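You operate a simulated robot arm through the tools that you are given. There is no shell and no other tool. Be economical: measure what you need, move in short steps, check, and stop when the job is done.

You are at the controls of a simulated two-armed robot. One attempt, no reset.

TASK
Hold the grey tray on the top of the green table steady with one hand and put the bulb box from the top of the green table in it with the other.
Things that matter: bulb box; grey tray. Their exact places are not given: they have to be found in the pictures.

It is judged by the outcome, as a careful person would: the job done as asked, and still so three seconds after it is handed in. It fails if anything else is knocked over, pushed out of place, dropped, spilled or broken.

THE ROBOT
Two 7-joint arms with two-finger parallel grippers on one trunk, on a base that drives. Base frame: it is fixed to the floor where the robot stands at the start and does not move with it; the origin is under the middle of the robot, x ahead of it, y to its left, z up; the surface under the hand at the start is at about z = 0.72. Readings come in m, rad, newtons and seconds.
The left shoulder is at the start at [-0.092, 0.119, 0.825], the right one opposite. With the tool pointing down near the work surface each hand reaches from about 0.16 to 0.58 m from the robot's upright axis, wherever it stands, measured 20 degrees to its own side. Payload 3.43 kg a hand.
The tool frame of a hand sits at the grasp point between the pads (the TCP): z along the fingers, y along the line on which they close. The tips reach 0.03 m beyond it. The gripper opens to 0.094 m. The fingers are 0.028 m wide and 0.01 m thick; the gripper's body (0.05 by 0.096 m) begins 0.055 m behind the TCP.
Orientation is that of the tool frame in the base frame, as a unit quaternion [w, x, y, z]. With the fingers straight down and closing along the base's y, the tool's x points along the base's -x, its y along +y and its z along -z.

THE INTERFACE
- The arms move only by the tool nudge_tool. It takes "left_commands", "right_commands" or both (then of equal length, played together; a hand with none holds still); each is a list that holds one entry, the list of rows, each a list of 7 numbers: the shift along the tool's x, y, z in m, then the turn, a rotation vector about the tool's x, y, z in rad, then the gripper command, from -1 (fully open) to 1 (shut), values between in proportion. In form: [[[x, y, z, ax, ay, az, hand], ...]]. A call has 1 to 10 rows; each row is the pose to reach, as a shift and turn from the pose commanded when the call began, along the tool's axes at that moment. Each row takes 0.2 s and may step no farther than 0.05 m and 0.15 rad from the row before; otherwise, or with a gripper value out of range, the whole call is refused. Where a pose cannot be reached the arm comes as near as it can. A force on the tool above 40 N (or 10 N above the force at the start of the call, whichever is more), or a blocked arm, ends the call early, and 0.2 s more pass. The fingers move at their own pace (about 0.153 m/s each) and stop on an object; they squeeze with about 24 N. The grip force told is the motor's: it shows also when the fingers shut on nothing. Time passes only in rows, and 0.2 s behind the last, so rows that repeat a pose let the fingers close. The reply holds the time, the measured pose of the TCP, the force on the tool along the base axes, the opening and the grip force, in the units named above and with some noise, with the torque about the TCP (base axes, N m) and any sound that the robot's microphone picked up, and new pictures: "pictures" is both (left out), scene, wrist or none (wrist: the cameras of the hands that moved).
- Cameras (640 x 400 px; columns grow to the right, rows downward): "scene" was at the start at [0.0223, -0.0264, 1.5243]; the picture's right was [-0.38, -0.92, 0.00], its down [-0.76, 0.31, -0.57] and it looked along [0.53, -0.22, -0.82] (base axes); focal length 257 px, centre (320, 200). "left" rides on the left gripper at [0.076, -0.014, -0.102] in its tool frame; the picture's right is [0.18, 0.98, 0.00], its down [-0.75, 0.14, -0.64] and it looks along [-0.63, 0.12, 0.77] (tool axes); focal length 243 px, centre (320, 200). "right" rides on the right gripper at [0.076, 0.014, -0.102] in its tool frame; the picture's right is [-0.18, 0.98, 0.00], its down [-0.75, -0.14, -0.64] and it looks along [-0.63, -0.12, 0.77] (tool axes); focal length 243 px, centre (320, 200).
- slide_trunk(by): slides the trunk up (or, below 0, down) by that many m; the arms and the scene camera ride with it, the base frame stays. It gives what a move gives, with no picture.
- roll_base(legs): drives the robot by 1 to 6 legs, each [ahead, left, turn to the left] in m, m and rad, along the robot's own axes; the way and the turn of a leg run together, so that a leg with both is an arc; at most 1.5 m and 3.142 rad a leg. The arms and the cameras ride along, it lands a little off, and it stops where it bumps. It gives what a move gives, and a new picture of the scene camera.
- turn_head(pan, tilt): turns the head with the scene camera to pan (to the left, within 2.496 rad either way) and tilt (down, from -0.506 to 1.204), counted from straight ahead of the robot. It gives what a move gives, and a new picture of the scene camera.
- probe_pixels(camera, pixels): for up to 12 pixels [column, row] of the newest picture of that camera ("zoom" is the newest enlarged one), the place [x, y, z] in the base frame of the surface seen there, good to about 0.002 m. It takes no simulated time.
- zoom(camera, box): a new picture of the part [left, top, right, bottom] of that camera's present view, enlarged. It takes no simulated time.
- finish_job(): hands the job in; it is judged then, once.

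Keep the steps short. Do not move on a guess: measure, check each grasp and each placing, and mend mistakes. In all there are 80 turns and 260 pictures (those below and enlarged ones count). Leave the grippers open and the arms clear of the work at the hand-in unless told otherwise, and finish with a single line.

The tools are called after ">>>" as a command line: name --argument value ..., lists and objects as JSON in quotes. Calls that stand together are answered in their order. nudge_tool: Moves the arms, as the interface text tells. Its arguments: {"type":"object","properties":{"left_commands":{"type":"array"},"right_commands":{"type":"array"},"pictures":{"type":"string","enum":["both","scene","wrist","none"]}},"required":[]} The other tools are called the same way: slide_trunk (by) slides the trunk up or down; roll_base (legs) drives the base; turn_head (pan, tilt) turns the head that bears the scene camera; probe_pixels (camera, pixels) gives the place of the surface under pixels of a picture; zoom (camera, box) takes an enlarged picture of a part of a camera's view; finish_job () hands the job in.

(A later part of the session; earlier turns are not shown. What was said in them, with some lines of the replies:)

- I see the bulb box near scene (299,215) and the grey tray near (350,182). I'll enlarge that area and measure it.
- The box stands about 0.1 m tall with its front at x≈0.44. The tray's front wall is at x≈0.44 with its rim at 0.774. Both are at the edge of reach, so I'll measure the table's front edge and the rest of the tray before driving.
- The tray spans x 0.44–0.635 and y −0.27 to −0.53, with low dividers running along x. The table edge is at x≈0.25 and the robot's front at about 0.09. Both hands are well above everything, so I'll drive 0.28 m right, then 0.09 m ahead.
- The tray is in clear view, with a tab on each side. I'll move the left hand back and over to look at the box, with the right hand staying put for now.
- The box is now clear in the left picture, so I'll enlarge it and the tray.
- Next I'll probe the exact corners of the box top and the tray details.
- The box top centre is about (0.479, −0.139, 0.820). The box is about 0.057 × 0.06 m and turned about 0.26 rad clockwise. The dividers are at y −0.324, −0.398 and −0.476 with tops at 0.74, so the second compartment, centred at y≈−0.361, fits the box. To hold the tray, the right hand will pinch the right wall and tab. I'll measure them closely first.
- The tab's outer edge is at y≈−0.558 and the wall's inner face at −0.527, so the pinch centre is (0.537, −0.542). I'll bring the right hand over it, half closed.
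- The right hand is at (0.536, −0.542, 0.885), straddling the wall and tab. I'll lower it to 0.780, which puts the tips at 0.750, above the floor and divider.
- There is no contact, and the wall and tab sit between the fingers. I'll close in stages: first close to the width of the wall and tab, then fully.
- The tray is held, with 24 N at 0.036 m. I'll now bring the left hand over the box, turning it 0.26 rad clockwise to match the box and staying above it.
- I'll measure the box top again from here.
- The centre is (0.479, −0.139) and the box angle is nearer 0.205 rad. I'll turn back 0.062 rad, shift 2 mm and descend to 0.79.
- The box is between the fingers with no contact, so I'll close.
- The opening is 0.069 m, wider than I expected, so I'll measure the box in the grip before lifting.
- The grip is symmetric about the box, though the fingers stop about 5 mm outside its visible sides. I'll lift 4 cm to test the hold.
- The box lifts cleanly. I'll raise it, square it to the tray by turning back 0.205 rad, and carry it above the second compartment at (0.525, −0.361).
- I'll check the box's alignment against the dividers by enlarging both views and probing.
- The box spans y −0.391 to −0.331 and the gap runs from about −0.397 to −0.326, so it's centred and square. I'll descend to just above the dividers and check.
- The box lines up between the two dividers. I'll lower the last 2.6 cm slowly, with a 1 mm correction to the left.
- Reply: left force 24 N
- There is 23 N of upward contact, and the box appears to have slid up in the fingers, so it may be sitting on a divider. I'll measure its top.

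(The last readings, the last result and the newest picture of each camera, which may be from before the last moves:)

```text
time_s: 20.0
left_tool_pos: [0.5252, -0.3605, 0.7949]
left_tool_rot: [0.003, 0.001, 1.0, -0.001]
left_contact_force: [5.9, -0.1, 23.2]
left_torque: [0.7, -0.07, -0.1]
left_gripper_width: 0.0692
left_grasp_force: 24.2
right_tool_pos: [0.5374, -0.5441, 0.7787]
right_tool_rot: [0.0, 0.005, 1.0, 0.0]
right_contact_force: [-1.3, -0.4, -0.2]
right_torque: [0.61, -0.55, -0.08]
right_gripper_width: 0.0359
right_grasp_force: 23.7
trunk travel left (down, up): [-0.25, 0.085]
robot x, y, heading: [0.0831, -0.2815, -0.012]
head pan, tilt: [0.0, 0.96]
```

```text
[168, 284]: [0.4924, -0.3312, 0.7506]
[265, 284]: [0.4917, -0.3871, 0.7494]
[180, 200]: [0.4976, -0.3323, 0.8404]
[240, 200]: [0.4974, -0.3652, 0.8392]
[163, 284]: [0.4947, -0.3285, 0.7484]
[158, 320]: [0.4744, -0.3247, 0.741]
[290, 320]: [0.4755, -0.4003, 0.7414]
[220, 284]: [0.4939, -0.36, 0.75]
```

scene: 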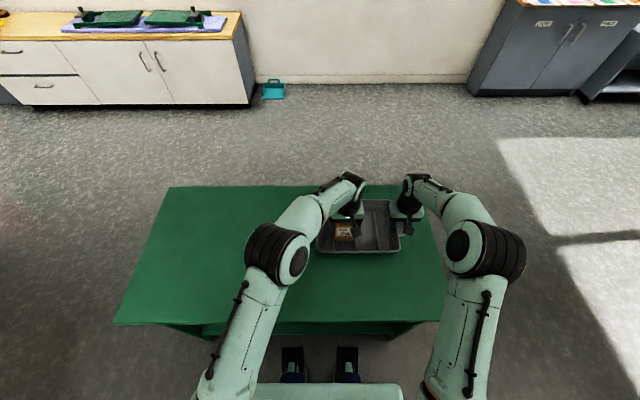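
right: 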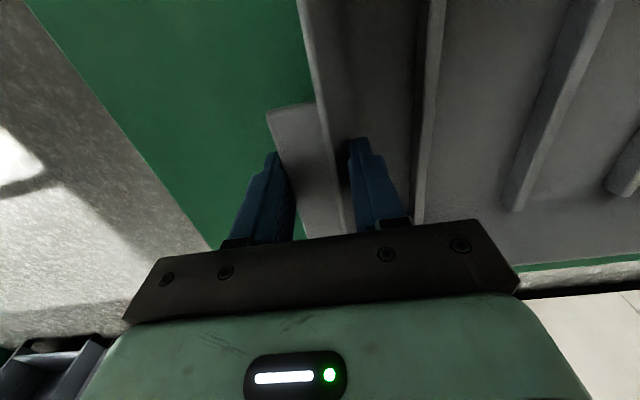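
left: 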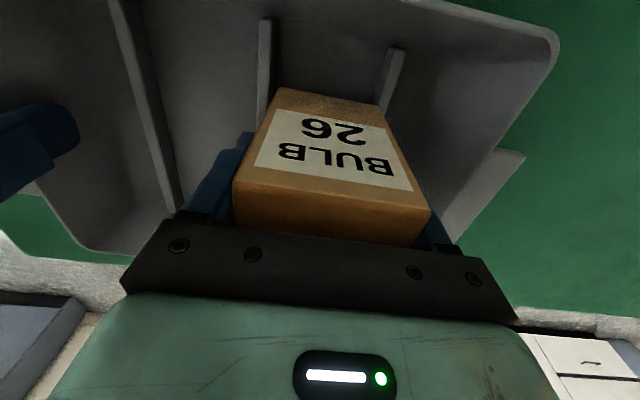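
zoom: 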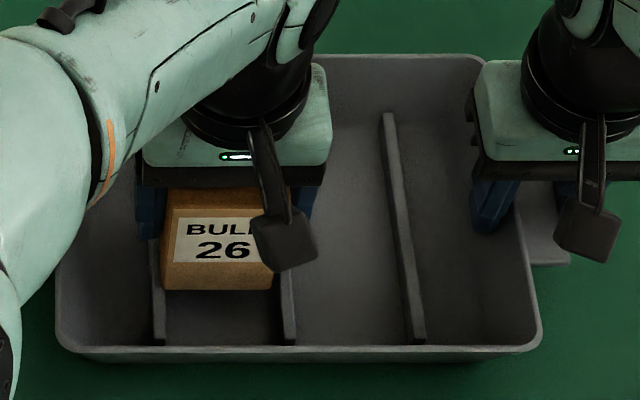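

The box top is at 0.8405, so its bottom is at 0.7405, right on the divider tops. The +0.7 N m torque about x puts the force on the left divider, so my correction overshot. I'll raise 8 mm, clear of the dividers, and shift 2.5 mm to the right.

>>> nudge_tool --left_commands '[[[0, 0, -0.008, 0, 0, 0, 1], [0, -0.0025, -0.008, 0, 0, 0, 1], [0, -0.0025, -0.008, 0, 0, 0, 1]]]'

>>> zoom --camera "left" --box '[200, 20, 460, 240]'

>>> probe_pixels --camera "left" --pixels '[[237, 188], [426, 210], [278, 92], [378, 108], [264, 60], [388, 80], [268, 60], [384, 80], [272, 40], [392, 60]]'

```text
time_s: 20.8
left_tool_pos: [0.5245, -0.363, 0.8017]
left_tool_rot: [0.0, 0.001, 1.0, 0.001]
left_contact_force: [0.1, -0.4, -0.7]
left_torque: [-0.01, 0.0, 0.02]
left_gripper_width: 0.069
left_grasp_force: 24.2
right_tool_pos: [0.5366, -0.5442, 0.7786]
right_tool_rot: [0.0, 0.005, 1.0, 0.0]
right_contact_force: [-1.3, -0.8, 4.9]
right_torque: [0.57, 0.46, 0.39]
right_gripper_width: 0.0359
right_grasp_force: 24.6
trunk travel left (down, up): [-0.25, 0.085]
robot x, y, heading: [0.0891, -0.2757, -0.008]
head pan, tilt: [0.0, 0.96]
```

scene: 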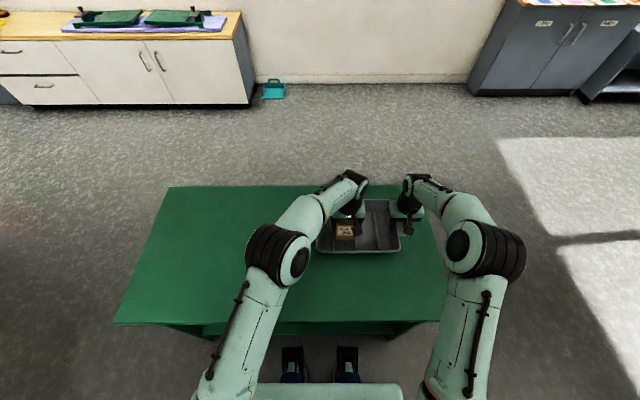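
left: 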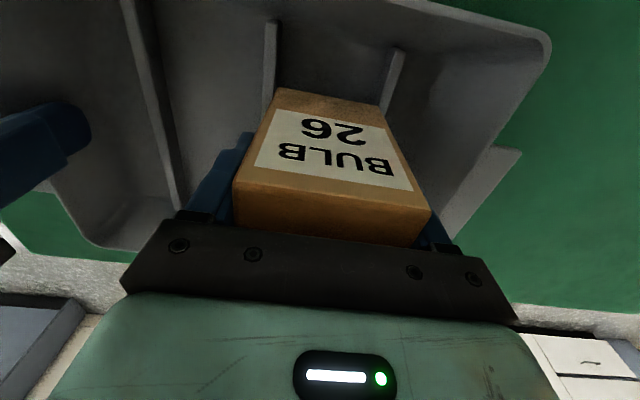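

```text
1.82 times, centred on (330, 130) of left
```

zoom: 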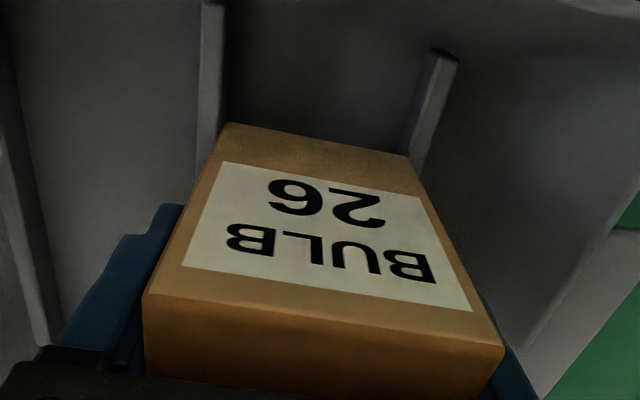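

```text
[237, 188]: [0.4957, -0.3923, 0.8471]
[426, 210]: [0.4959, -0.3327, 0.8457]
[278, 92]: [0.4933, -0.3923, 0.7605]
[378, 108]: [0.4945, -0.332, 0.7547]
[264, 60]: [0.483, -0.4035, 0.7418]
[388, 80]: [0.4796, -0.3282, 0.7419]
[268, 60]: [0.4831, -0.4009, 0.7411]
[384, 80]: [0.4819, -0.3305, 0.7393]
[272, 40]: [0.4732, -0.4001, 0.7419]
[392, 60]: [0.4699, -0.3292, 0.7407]
```

>>> probe_pixels --camera "zoom" --pixels '[[200, 60], [208, 60], [214, 60], [220, 60], [224, 60], [205, 100], [216, 100], [425, 90], [418, 90], [432, 90], [440, 90], [446, 90]]'

```text
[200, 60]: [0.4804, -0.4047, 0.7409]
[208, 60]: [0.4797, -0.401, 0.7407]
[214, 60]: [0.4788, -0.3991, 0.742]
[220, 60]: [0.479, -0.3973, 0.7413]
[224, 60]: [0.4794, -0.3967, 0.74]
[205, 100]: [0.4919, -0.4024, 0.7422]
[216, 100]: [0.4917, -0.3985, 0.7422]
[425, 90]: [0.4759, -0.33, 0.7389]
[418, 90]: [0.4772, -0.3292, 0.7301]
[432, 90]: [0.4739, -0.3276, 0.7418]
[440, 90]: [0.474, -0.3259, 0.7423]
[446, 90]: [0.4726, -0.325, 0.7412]
```

The gap between the dividers is −0.3965 to −0.329, and the box spans −0.3925 to −0.3325, so it's now centred. I'll lower 9 mm gently and read the force.

>>> nudge_tool --left_commands '[[[0, 0, 0.003, 0, 0, 0, 1], [0, 0, 0.006, 0, 0, 0, 1], [0, 0, 0.009, 0, 0, 0, 1], [0, 0, 0.009, 0, 0, 0, 1]]]'

>>> probe_pixels --camera "left" --pixels '[[237, 188], [426, 210], [278, 92], [378, 108], [240, 225], [415, 235]]'

```text
time_s: 21.8
left_tool_pos: [0.5243, -0.3628, 0.7954]
left_tool_rot: [0.002, 0.001, 1.0, -0.001]
left_contact_force: [-1.4, 0.9, 11.5]
left_torque: [0.38, 0.05, 0.05]
left_gripper_width: 0.0686
left_grasp_force: 24.4
right_tool_pos: [0.5367, -0.5431, 0.7797]
right_tool_rot: [0.002, 0.005, 1.0, 0.0]
right_contact_force: [0.6, -0.9, 1.3]
right_torque: [0.53, 0.24, 0.22]
right_gripper_width: 0.0363
right_grasp_force: 23.8
trunk travel left (down, up): [-0.25, 0.085]
robot x, y, heading: [0.0827, -0.2754, -0.009]
head pan, tilt: [0.0, 0.96]
```

scene: 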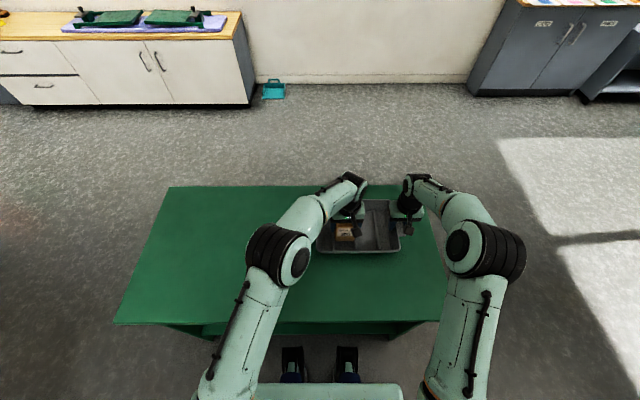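
left: 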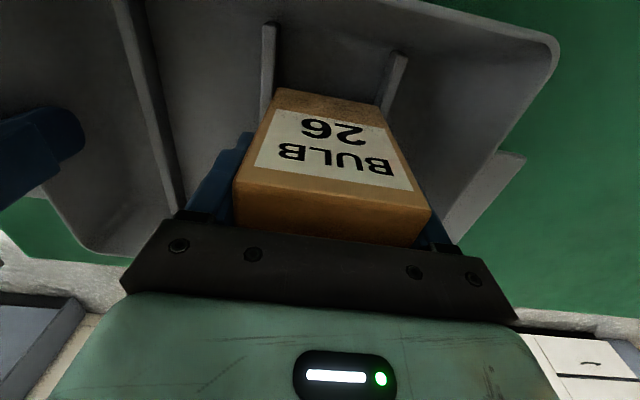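

```text
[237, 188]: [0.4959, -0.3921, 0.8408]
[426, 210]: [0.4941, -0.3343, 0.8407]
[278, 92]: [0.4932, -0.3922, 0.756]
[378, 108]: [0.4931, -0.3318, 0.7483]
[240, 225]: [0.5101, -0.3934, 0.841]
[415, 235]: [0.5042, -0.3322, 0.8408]
```

Contact is again only on the left divider (lever about +0.033 m). I'll lift 6 mm, shift 2.5 mm further right and retry.

>>> nudge_tool --left_commands '[[[0, 0, -0.008, 0, 0, 0, 1], [0, -0.0025, -0.008, 0, 0, 0, 1], [0, -0.0025, -0.004, 0, 0, 0, 1], [0, -0.0025, 0, 0, 0, 0, 1], [0, -0.0025, 0.001, 0, 0, 0, 1], [0, -0.0025, 0.001, 0, 0, 0, 1]]]' --pictures "wrist"

>>> probe_pixels --camera "left" --pixels '[[237, 188], [426, 210], [278, 92], [378, 108], [240, 225], [415, 235]]'

```text
time_s: 23.2
left_tool_pos: [0.5243, -0.3645, 0.7953]
left_tool_rot: [0.001, 0.001, 1.0, -0.002]
left_contact_force: [-2.7, 0.5, 17.4]
left_torque: [-0.5, 0.12, -0.11]
left_gripper_width: 0.0687
left_grasp_force: 24.2
right_tool_pos: [0.5364, -0.5436, 0.7793]
right_tool_rot: [0.0, 0.004, 1.0, 0.0]
right_contact_force: [3.8, -1.9, 0.5]
right_torque: [0.6, -0.14, 0.08]
right_gripper_width: 0.0358
right_grasp_force: 24.3
trunk travel left (down, up): [-0.25, 0.085]
robot x, y, heading: [0.0841, -0.2768, -0.008]
head pan, tilt: [0.0, 0.96]
```

left: 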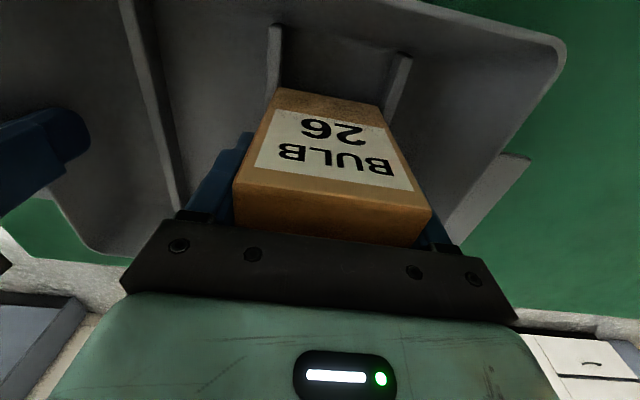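

```text
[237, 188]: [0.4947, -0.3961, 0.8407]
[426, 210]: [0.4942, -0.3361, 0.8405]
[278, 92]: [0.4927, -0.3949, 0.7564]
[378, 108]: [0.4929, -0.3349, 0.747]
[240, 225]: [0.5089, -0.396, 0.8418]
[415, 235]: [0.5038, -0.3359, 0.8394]
```

Now contact is on the right divider, so the box is nearly an exact fit and yaw matters. I'll measure the tray's yaw using the rims and dividers.

>>> zoom --camera "scene" --box '[306, 190, 418, 260]'

>>> probe_pixels --camera "zoom" --pixels '[[100, 350], [200, 350], [400, 350], [500, 350], [388, 130], [400, 200], [411, 280], [416, 320], [18, 240], [30, 258]]'

>>> zoom --camera "scene" --box '[325, 205, 365, 255]'

```text
5.71 times, centred on (362, 225) of scene
```

zoom: 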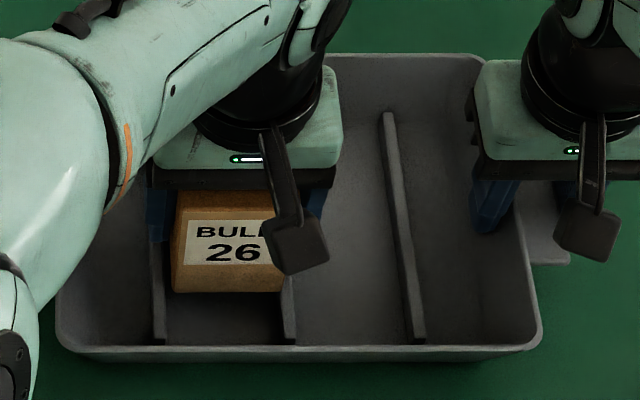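

```text
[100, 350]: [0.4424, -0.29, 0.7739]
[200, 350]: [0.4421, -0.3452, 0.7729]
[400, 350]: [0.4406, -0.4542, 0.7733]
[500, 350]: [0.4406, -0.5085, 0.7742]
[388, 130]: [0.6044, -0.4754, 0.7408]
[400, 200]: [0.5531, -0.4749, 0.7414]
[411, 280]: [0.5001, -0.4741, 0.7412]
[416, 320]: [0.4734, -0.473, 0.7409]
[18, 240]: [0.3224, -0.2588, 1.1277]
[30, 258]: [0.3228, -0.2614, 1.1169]
```

```text
8.00 times, centred on (345, 230) of scene
```

zoom: 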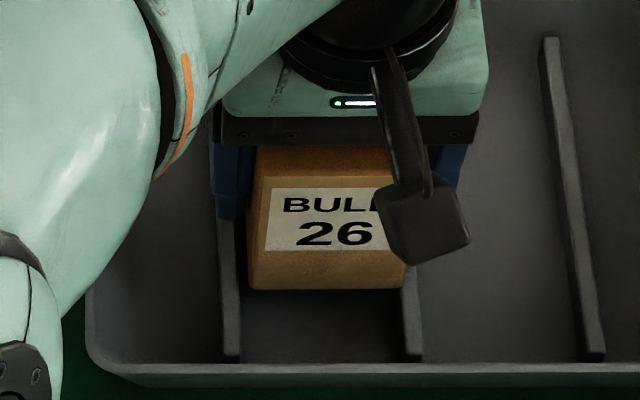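

The tray is turned about 0.012 rad clockwise and the box about 0.008 rad the other way. I'll lift, turn +0.02 rad, shift 0.9 mm left and lower again.

>>> nudge_tool --left_commands '[[[0, 0, -0.008, 0, 0, 0, 1], [0, 0.0009, -0.008, 0, 0, 0.02, 1], [0, 0.0009, -0.003, 0, 0, 0.02, 1], [0, 0.0009, 0.001, 0, 0, 0.02, 1], [0, 0.0009, 0.003, 0, 0, 0.02, 1], [0, 0.0009, 0.003, 0, 0, 0.02, 1]]]' --pictures "wrist"

>>> probe_pixels --camera "left" --pixels '[[237, 188], [426, 210], [278, 92], [378, 108], [240, 225], [415, 235]]'

```text
time_s: 24.6
left_tool_pos: [0.524, -0.3646, 0.7915]
left_tool_rot: [0.002, 0.011, 1.0, -0.002]
left_contact_force: [-0.4, 3.6, 23.6]
left_torque: [-0.61, -0.06, -0.06]
left_gripper_width: 0.0691
left_grasp_force: 24.1
right_tool_pos: [0.538, -0.5431, 0.7784]
right_tool_rot: [0.001, 0.005, 1.0, 0.0]
right_contact_force: [1.5, -1.5, -0.9]
right_torque: [0.47, -0.69, -0.02]
right_gripper_width: 0.036
right_grasp_force: 24.0
trunk travel left (down, up): [-0.25, 0.085]
robot x, y, heading: [0.0831, -0.2804, -0.007]
head pan, tilt: [0.0, 0.96]
```

left: 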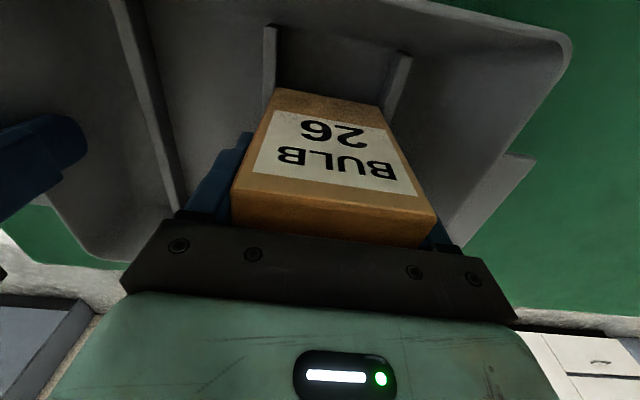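

```text
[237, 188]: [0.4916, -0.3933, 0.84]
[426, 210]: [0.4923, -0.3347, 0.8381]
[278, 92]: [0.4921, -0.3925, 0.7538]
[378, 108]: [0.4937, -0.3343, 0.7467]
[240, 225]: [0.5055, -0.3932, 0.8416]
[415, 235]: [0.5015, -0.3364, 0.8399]
```

The box is still catching the right divider, and its left side has dipped slightly. I'll keep this light pressure and sweep left in 0.4 mm steps to let it find the slot.

>>> nudge_tool --left_commands '[[[0, 0.0004, 0, 0, 0, 0, 1], [0, 0.0008, 0, 0, 0, 0, 1], [0, 0.0012, 0, 0, 0, 0, 1], [0, 0.0012, 0, 0, 0, 0, 1]]]' --pictures "wrist"

>>> probe_pixels --camera "left" --pixels '[[237, 188], [426, 210], [278, 92], [378, 108], [240, 225], [415, 235]]'

```text
time_s: 25.6
left_tool_pos: [0.5235, -0.3649, 0.7909]
left_tool_rot: [0.001, 0.011, 1.0, -0.001]
left_contact_force: [3.9, -5.9, 17.5]
left_torque: [-0.83, -0.25, 0.16]
left_gripper_width: 0.069
left_grasp_force: 23.8
right_tool_pos: [0.5369, -0.5426, 0.7795]
right_tool_rot: [0.0, 0.005, 1.0, 0.0]
right_contact_force: [-1.5, -1.1, 1.4]
right_torque: [0.58, -0.2, 0.0]
right_gripper_width: 0.0361
right_grasp_force: 24.4
trunk travel left (down, up): [-0.25, 0.085]
robot x, y, heading: [0.0854, -0.2775, -0.009]
head pan, tilt: [0.0, 0.96]
```

left: 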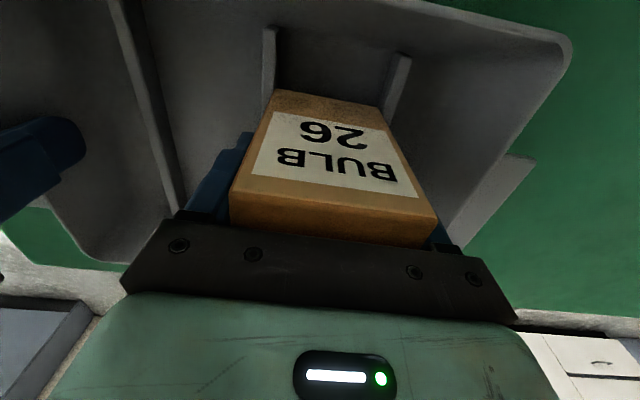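

```text
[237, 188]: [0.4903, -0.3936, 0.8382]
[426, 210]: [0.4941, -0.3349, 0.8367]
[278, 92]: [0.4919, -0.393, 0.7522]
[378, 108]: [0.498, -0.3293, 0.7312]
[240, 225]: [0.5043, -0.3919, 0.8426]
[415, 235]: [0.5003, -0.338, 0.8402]
```

The sideways force shows the left side is in the slot while the right still catches, so the slot is slightly narrower than the box and it can't seat square. Turned 45°, its corners will rest well over both dividers, upright, stable and inside the tray. I'll lift 2.5 cm and turn clockwise to about 0.785 rad.

>>> nudge_tool --left_commands '[[[0, 0, -0.015, 0, 0, 0, 1], [0, 0, -0.025, 0, 0, 0, 1], [0, 0, -0.025, 0, 0, 0.13, 1], [0, 0, -0.025, 0, 0, 0.26, 1], [0, 0, -0.025, 0, 0, 0.39, 1], [0, 0, -0.025, 0, 0, 0.52, 1], [0, 0, -0.025, 0, 0, 0.65, 1], [0, 0, -0.025, 0, 0, 0.77, 1], [0, 0, -0.025, 0, 0, 0.77, 1]]]'

>>> zoom --camera "scene" --box '[306, 190, 418, 260]'

```text
time_s: 27.6
left_tool_pos: [0.5229, -0.363, 0.8148]
left_tool_rot: [0.0, 0.386, 0.922, 0.0]
left_contact_force: [0.5, -0.1, -1.6]
left_torque: [-0.01, -0.01, 0.0]
left_gripper_width: 0.0686
left_grasp_force: 24.6
right_tool_pos: [0.5369, -0.5426, 0.7786]
right_tool_rot: [0.0, 0.004, 1.0, -0.001]
right_contact_force: [-0.4, 3.8, 6.2]
right_torque: [0.69, 0.01, 0.05]
right_gripper_width: 0.0359
right_grasp_force: 24.3
trunk travel left (down, up): [-0.25, 0.085]
robot x, y, heading: [0.0849, -0.2719, -0.008]
head pan, tilt: [0.0, 0.96]
```

scene: 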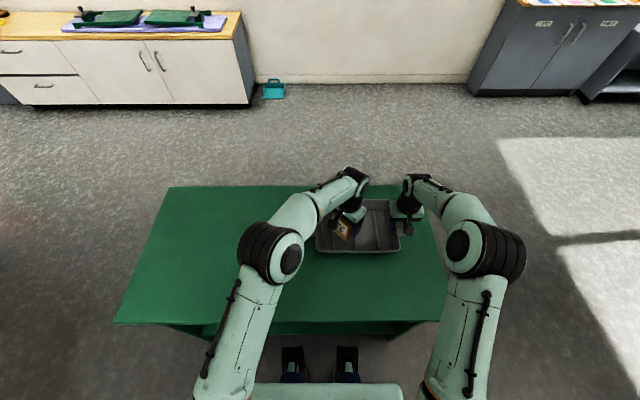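
left: 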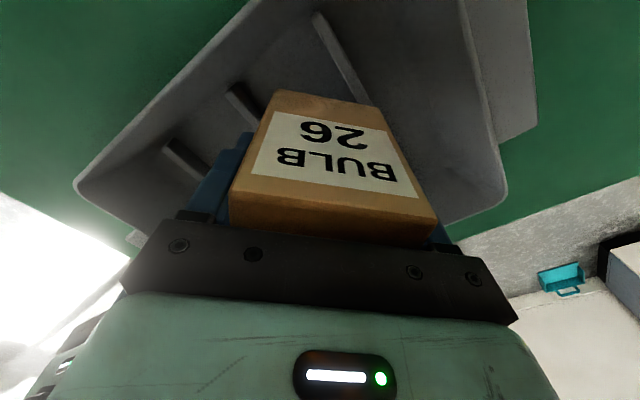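

```text
5.71 times, centred on (362, 225) of scene
```

zoom: 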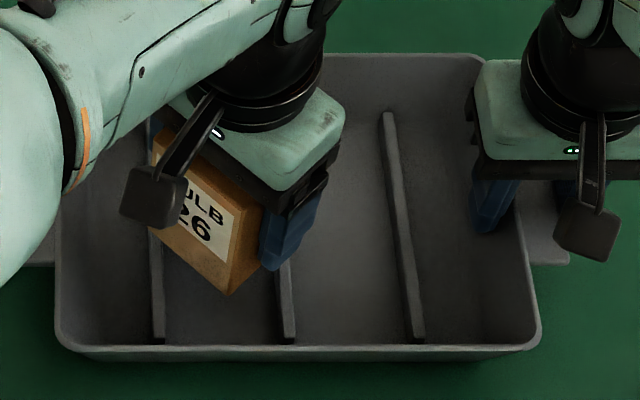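

The turn is done, so I'll check the box's level and centre.

>>> probe_pixels --camera "left" --pixels '[[232, 198], [430, 218], [238, 224], [410, 238], [280, 98], [374, 110], [330, 215], [330, 140], [330, 180]]'

>>> probe_pixels --camera "zoom" --pixels '[[160, 225], [228, 288], [250, 250], [262, 215], [200, 262], [240, 288]]'

```text
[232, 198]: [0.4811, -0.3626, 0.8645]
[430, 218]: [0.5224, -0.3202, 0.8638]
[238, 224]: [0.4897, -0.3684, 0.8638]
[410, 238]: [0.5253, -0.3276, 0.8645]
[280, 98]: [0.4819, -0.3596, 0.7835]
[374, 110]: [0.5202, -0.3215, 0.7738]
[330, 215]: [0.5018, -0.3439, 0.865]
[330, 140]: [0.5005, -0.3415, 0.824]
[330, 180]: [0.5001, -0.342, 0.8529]
```

```text
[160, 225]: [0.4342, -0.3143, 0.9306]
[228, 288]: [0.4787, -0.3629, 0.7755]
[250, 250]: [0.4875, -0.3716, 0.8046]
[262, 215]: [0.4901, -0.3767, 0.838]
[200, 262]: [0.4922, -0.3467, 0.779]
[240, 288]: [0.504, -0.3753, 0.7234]
```

The box is level, at 45°, and centred at (0.523, −0.362) over the slot. Its bottom is at 0.764, so I'll lower 23 mm onto the dividers.

>>> nudge_tool --left_commands '[[[0, 0, 0.008, 0, 0, 0, 1], [0, 0, 0.015, 0, 0, 0, 1], [0, 0, 0.02, 0, 0, 0, 1], [0, 0, 0.0235, 0, 0, 0, 1], [0, 0, 0.0235, 0, 0, 0, 1]]]' --pictures "wrist"

>>> probe_pixels --camera "left" --pixels '[[232, 198], [430, 218], [238, 224], [410, 238], [330, 215]]'

```text
time_s: 28.8
left_tool_pos: [0.5223, -0.3637, 0.7912]
left_tool_rot: [0.0, 0.385, 0.923, 0.0]
left_contact_force: [-1.4, 1.5, 4.4]
left_torque: [0.16, 0.01, 0.05]
left_gripper_width: 0.0687
left_grasp_force: 24.0
right_tool_pos: [0.5371, -0.5433, 0.779]
right_tool_rot: [0.0, 0.004, 1.0, 0.0]
right_contact_force: [1.3, 2.0, 5.6]
right_torque: [0.64, 0.08, 0.05]
right_gripper_width: 0.0361
right_grasp_force: 23.9
trunk travel left (down, up): [-0.25, 0.085]
robot x, y, heading: [0.0803, -0.2744, -0.009]
head pan, tilt: [0.0, 0.96]
```

left: 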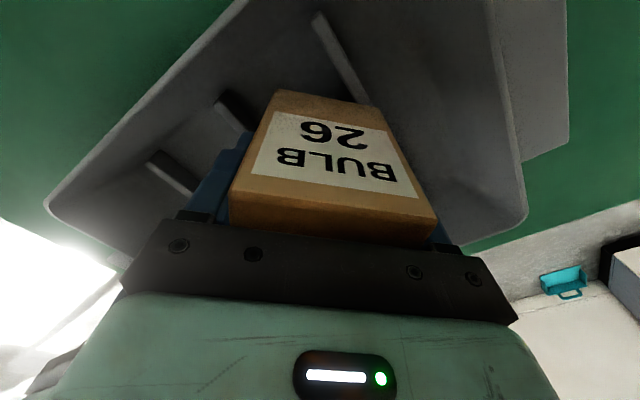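

```text
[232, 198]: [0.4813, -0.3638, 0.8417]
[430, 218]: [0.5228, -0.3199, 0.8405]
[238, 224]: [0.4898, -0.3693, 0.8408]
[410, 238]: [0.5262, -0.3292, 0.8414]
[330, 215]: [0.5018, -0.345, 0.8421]
```

Contact is light (4 N) and the box is level with its top at 0.841. I'll open slowly and watch it.

>>> nudge_tool --left_commands '[[[0, 0, 0, 0, 0, 0, -0.5], [0, 0, 0, 0, 0, 0, -0.6], [0, 0, 0, 0, 0, 0, -0.8], [0, 0, 0, 0, 0, 0, -1], [0, 0, 0, 0, 0, 0, -1]]]'

>>> probe_pixels --camera "left" --pixels '[[232, 198], [430, 218], [238, 224], [410, 238], [330, 215], [280, 98], [374, 110]]'

```text
time_s: 30.0
left_tool_pos: [0.5233, -0.362, 0.7891]
left_tool_rot: [0.0, 0.386, 0.922, 0.0]
left_contact_force: [-0.9, 0.2, -0.5]
left_torque: [0.0, -0.02, 0.01]
left_gripper_width: 0.0936
left_grasp_force: 0.0
right_tool_pos: [0.5369, -0.5432, 0.7786]
right_tool_rot: [-0.001, 0.004, 1.0, 0.0]
right_contact_force: [-0.2, 2.1, 8.1]
right_torque: [0.66, -0.07, 0.0]
right_gripper_width: 0.0363
right_grasp_force: 24.5
trunk travel left (down, up): [-0.25, 0.085]
robot x, y, heading: [0.0852, -0.2767, -0.006]
head pan, tilt: [0.0, 0.96]
```

scene: 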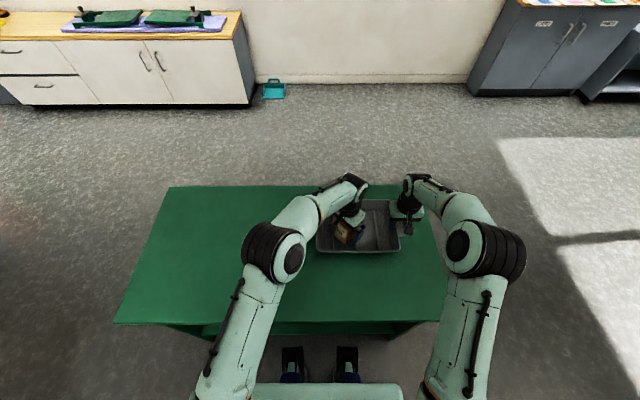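
left: 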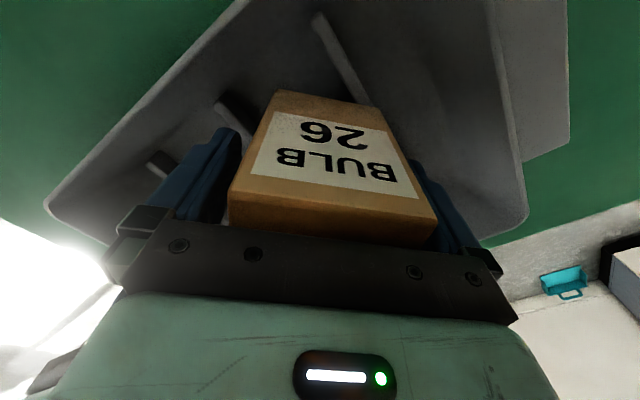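

```text
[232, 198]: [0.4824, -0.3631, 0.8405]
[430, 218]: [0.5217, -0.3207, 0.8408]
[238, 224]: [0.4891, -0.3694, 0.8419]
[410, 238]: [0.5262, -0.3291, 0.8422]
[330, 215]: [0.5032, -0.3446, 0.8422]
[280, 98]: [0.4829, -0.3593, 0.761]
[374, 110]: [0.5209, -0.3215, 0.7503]
```

The box stands level and unmoved on the dividers. I'll withdraw the left hand straight up.

>>> nudge_tool --left_commands '[[[0, 0, -0.03, 0, 0, 0, -1], [0, 0, -0.06, 0, 0, 0, -1], [0, 0, -0.1, 0, 0, 0, -1], [0, 0, -0.14, 0, 0, 0, -1], [0, 0, -0.18, 0, 0, 0, -1], [0, 0.04, -0.2, 0, 0, 0, -1], [0, 0.08, -0.2, 0, 0, 0, -1], [0.03, 0.12, -0.2, 0, 0, 0, -1], [0.05, 0.16, -0.2, 0, 0, 0, -1]]]'

>>> zoom --camera "scene" --box '[306, 190, 418, 260]'

```text
time_s: 32.0
left_tool_pos: [0.5898, -0.2116, 0.9932]
left_tool_rot: [0.001, 0.386, 0.922, 0.0]
left_contact_force: [0.1, -0.2, 0.4]
left_torque: [0.01, 0.0, -0.02]
left_gripper_width: 0.094
left_grasp_force: 0.0
left hand out of reach, approached as far as the arm can: row 7, 8, 9
right_tool_pos: [0.5365, -0.5439, 0.779]
right_tool_rot: [0.0, 0.005, 1.0, -0.001]
right_contact_force: [-0.2, 0.3, 8.6]
right_torque: [0.28, 0.13, -0.04]
right_gripper_width: 0.0359
right_grasp_force: 23.7
trunk travel left (down, up): [-0.25, 0.085]
robot x, y, heading: [0.0831, -0.2788, -0.008]
head pan, tilt: [0.0, 0.96]
```

scene: 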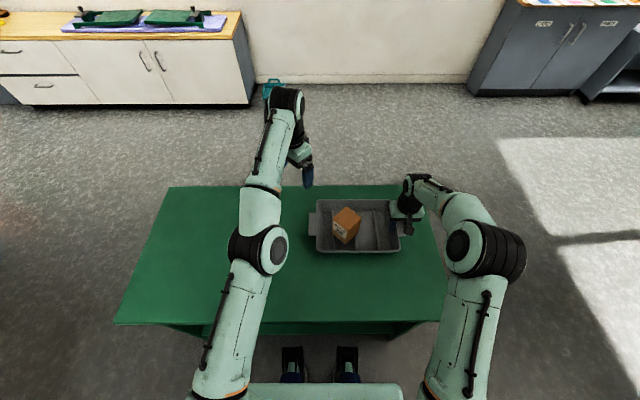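
left: 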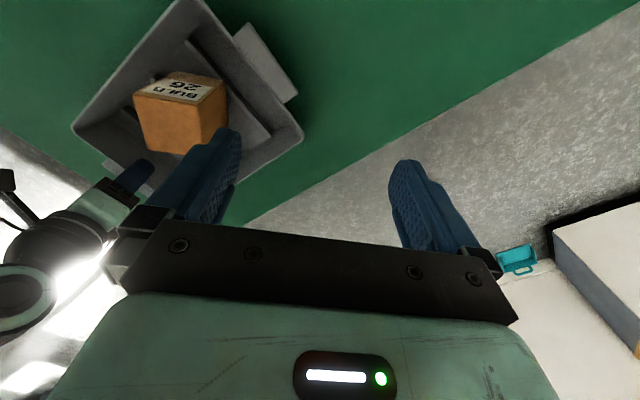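

```text
5.71 times, centred on (362, 225) of scene
```

zoom: 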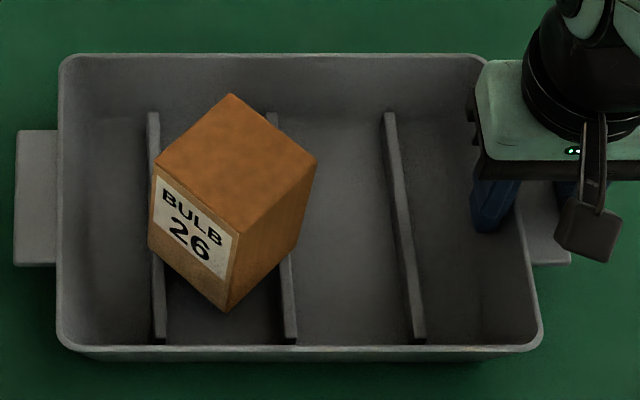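

The box stands upright and inside the tray. I'll release the tray gently with the right hand and rise straight up.

>>> nudge_tool --right_commands '[[[0, 0, 0, 0, 0, 0, 0.22], [0, 0, 0, 0, 0, 0, 0.1], [0, 0, 0, 0, 0, 0, -0.1], [0, 0, 0, 0, 0, 0, -0.3], [0, 0, 0, 0, 0, 0, -0.5], [0, 0, 0, 0, 0, 0, -0.5]]]'

```text
time_s: 33.4
left_tool_pos: [0.5901, -0.2116, 0.9928]
left_tool_rot: [0.0, 0.386, 0.923, 0.0]
left_contact_force: [-0.4, 0.1, 0.2]
left_torque: [-0.01, 0.01, 0.01]
left_gripper_width: 0.0941
left_grasp_force: 0.1
right_tool_pos: [0.538, -0.5433, 0.7783]
right_tool_rot: [0.0, 0.004, 1.0, 0.0]
right_contact_force: [-0.1, 0.0, 0.0]
right_torque: [0.03, -0.02, -0.02]
right_gripper_width: 0.0705
right_grasp_force: 0.0
trunk travel left (down, up): [-0.25, 0.085]
robot x, y, heading: [0.0878, -0.2754, -0.012]
head pan, tilt: [0.0, 0.96]
```

scene: 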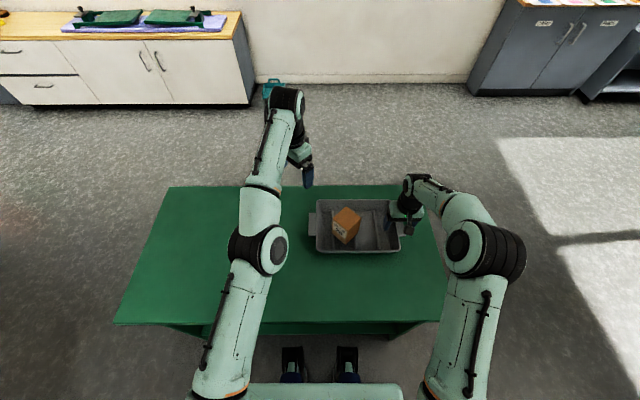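
right: 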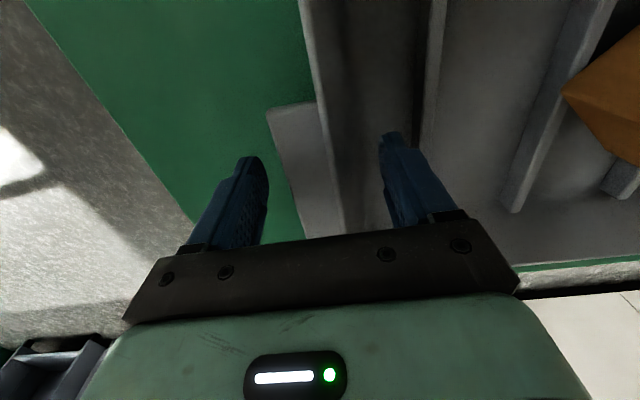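

The right hand is free with zero force. I'll raise it clear and open it fully once it's up.

>>> nudge_tool --right_commands '[[[0, 0, -0.02, 0, 0, 0, -0.5], [0, 0, -0.05, 0, 0, 0, -0.5], [0, 0, -0.09, 0, 0, 0, -0.5], [0, 0, -0.13, 0, 0, 0, -1], [0, 0, -0.17, 0, 0, 0, -1], [0.03, -0.03, -0.19, 0, 0, 0, -1], [0.06, -0.06, -0.2, 0, 0, 0, -1], [0.06, -0.06, -0.2, 0, 0, 0, -1]]]' --pictures "scene"

>>> zoom --camera "scene" --box '[306, 190, 418, 260]'

>>> probe_pixels --camera "zoom" --pixels '[[170, 160], [232, 110], [300, 160], [238, 220], [235, 160], [228, 300], [100, 350], [500, 350]]'

```text
time_s: 35.2
left_tool_pos: [0.5905, -0.2108, 0.9925]
left_tool_rot: [0.0, 0.386, 0.922, 0.0]
left_contact_force: [0.9, 0.2, -0.3]
left_torque: [0.05, -0.02, 0.02]
left_gripper_width: 0.094
left_grasp_force: 0.1
right_tool_pos: [0.476, -0.6023, 0.9813]
right_tool_rot: [0.0, 0.004, 1.0, 0.0]
right_contact_force: [0.4, -0.2, 0.3]
right_torque: [0.03, 0.0, -0.01]
right_gripper_width: 0.0941
right_grasp_force: 0.0
trunk travel left (down, up): [-0.25, 0.085]
robot x, y, heading: [0.0835, -0.2764, -0.009]
head pan, tilt: [0.0, 0.96]
```

scene: 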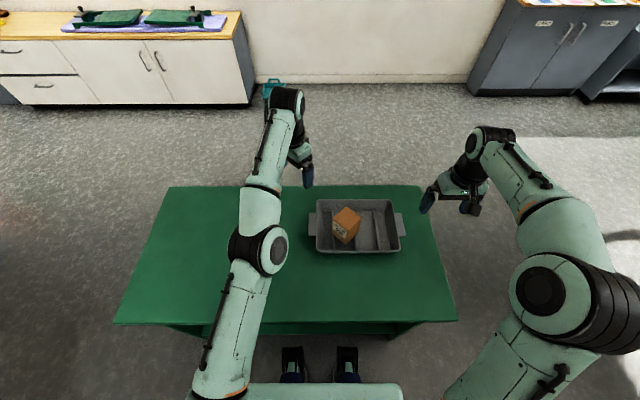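

```text
5.71 times, centred on (362, 225) of scene
```

zoom: 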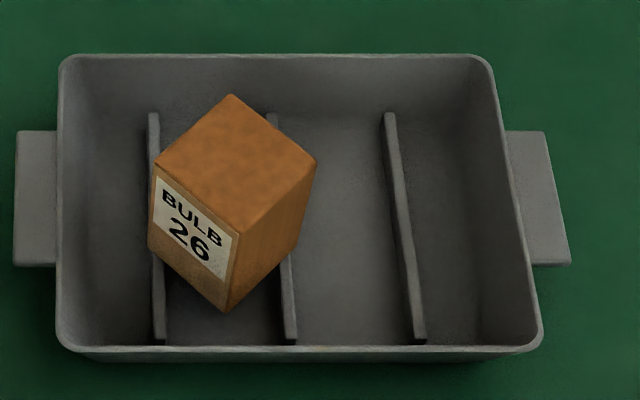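

```text
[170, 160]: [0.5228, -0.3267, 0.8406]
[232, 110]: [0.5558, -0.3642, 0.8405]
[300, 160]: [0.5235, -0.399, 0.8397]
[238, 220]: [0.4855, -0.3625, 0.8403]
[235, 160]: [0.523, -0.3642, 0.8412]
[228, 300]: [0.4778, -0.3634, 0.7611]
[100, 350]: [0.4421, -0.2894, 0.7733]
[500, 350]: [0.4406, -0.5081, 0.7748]
```

The box is level (top at 0.840 on all sides) and upright inside the tray. The tray hasn't moved, and both hands are open and clear, so I'll hand in.

>>> finish_job

```text
The job is handed in.
```

The bulb box stands upright in the grey tray, turned 45° and resting on two dividers because it was too wide for a compartment; the right hand held the tray throughout and both hands are now open and clear.
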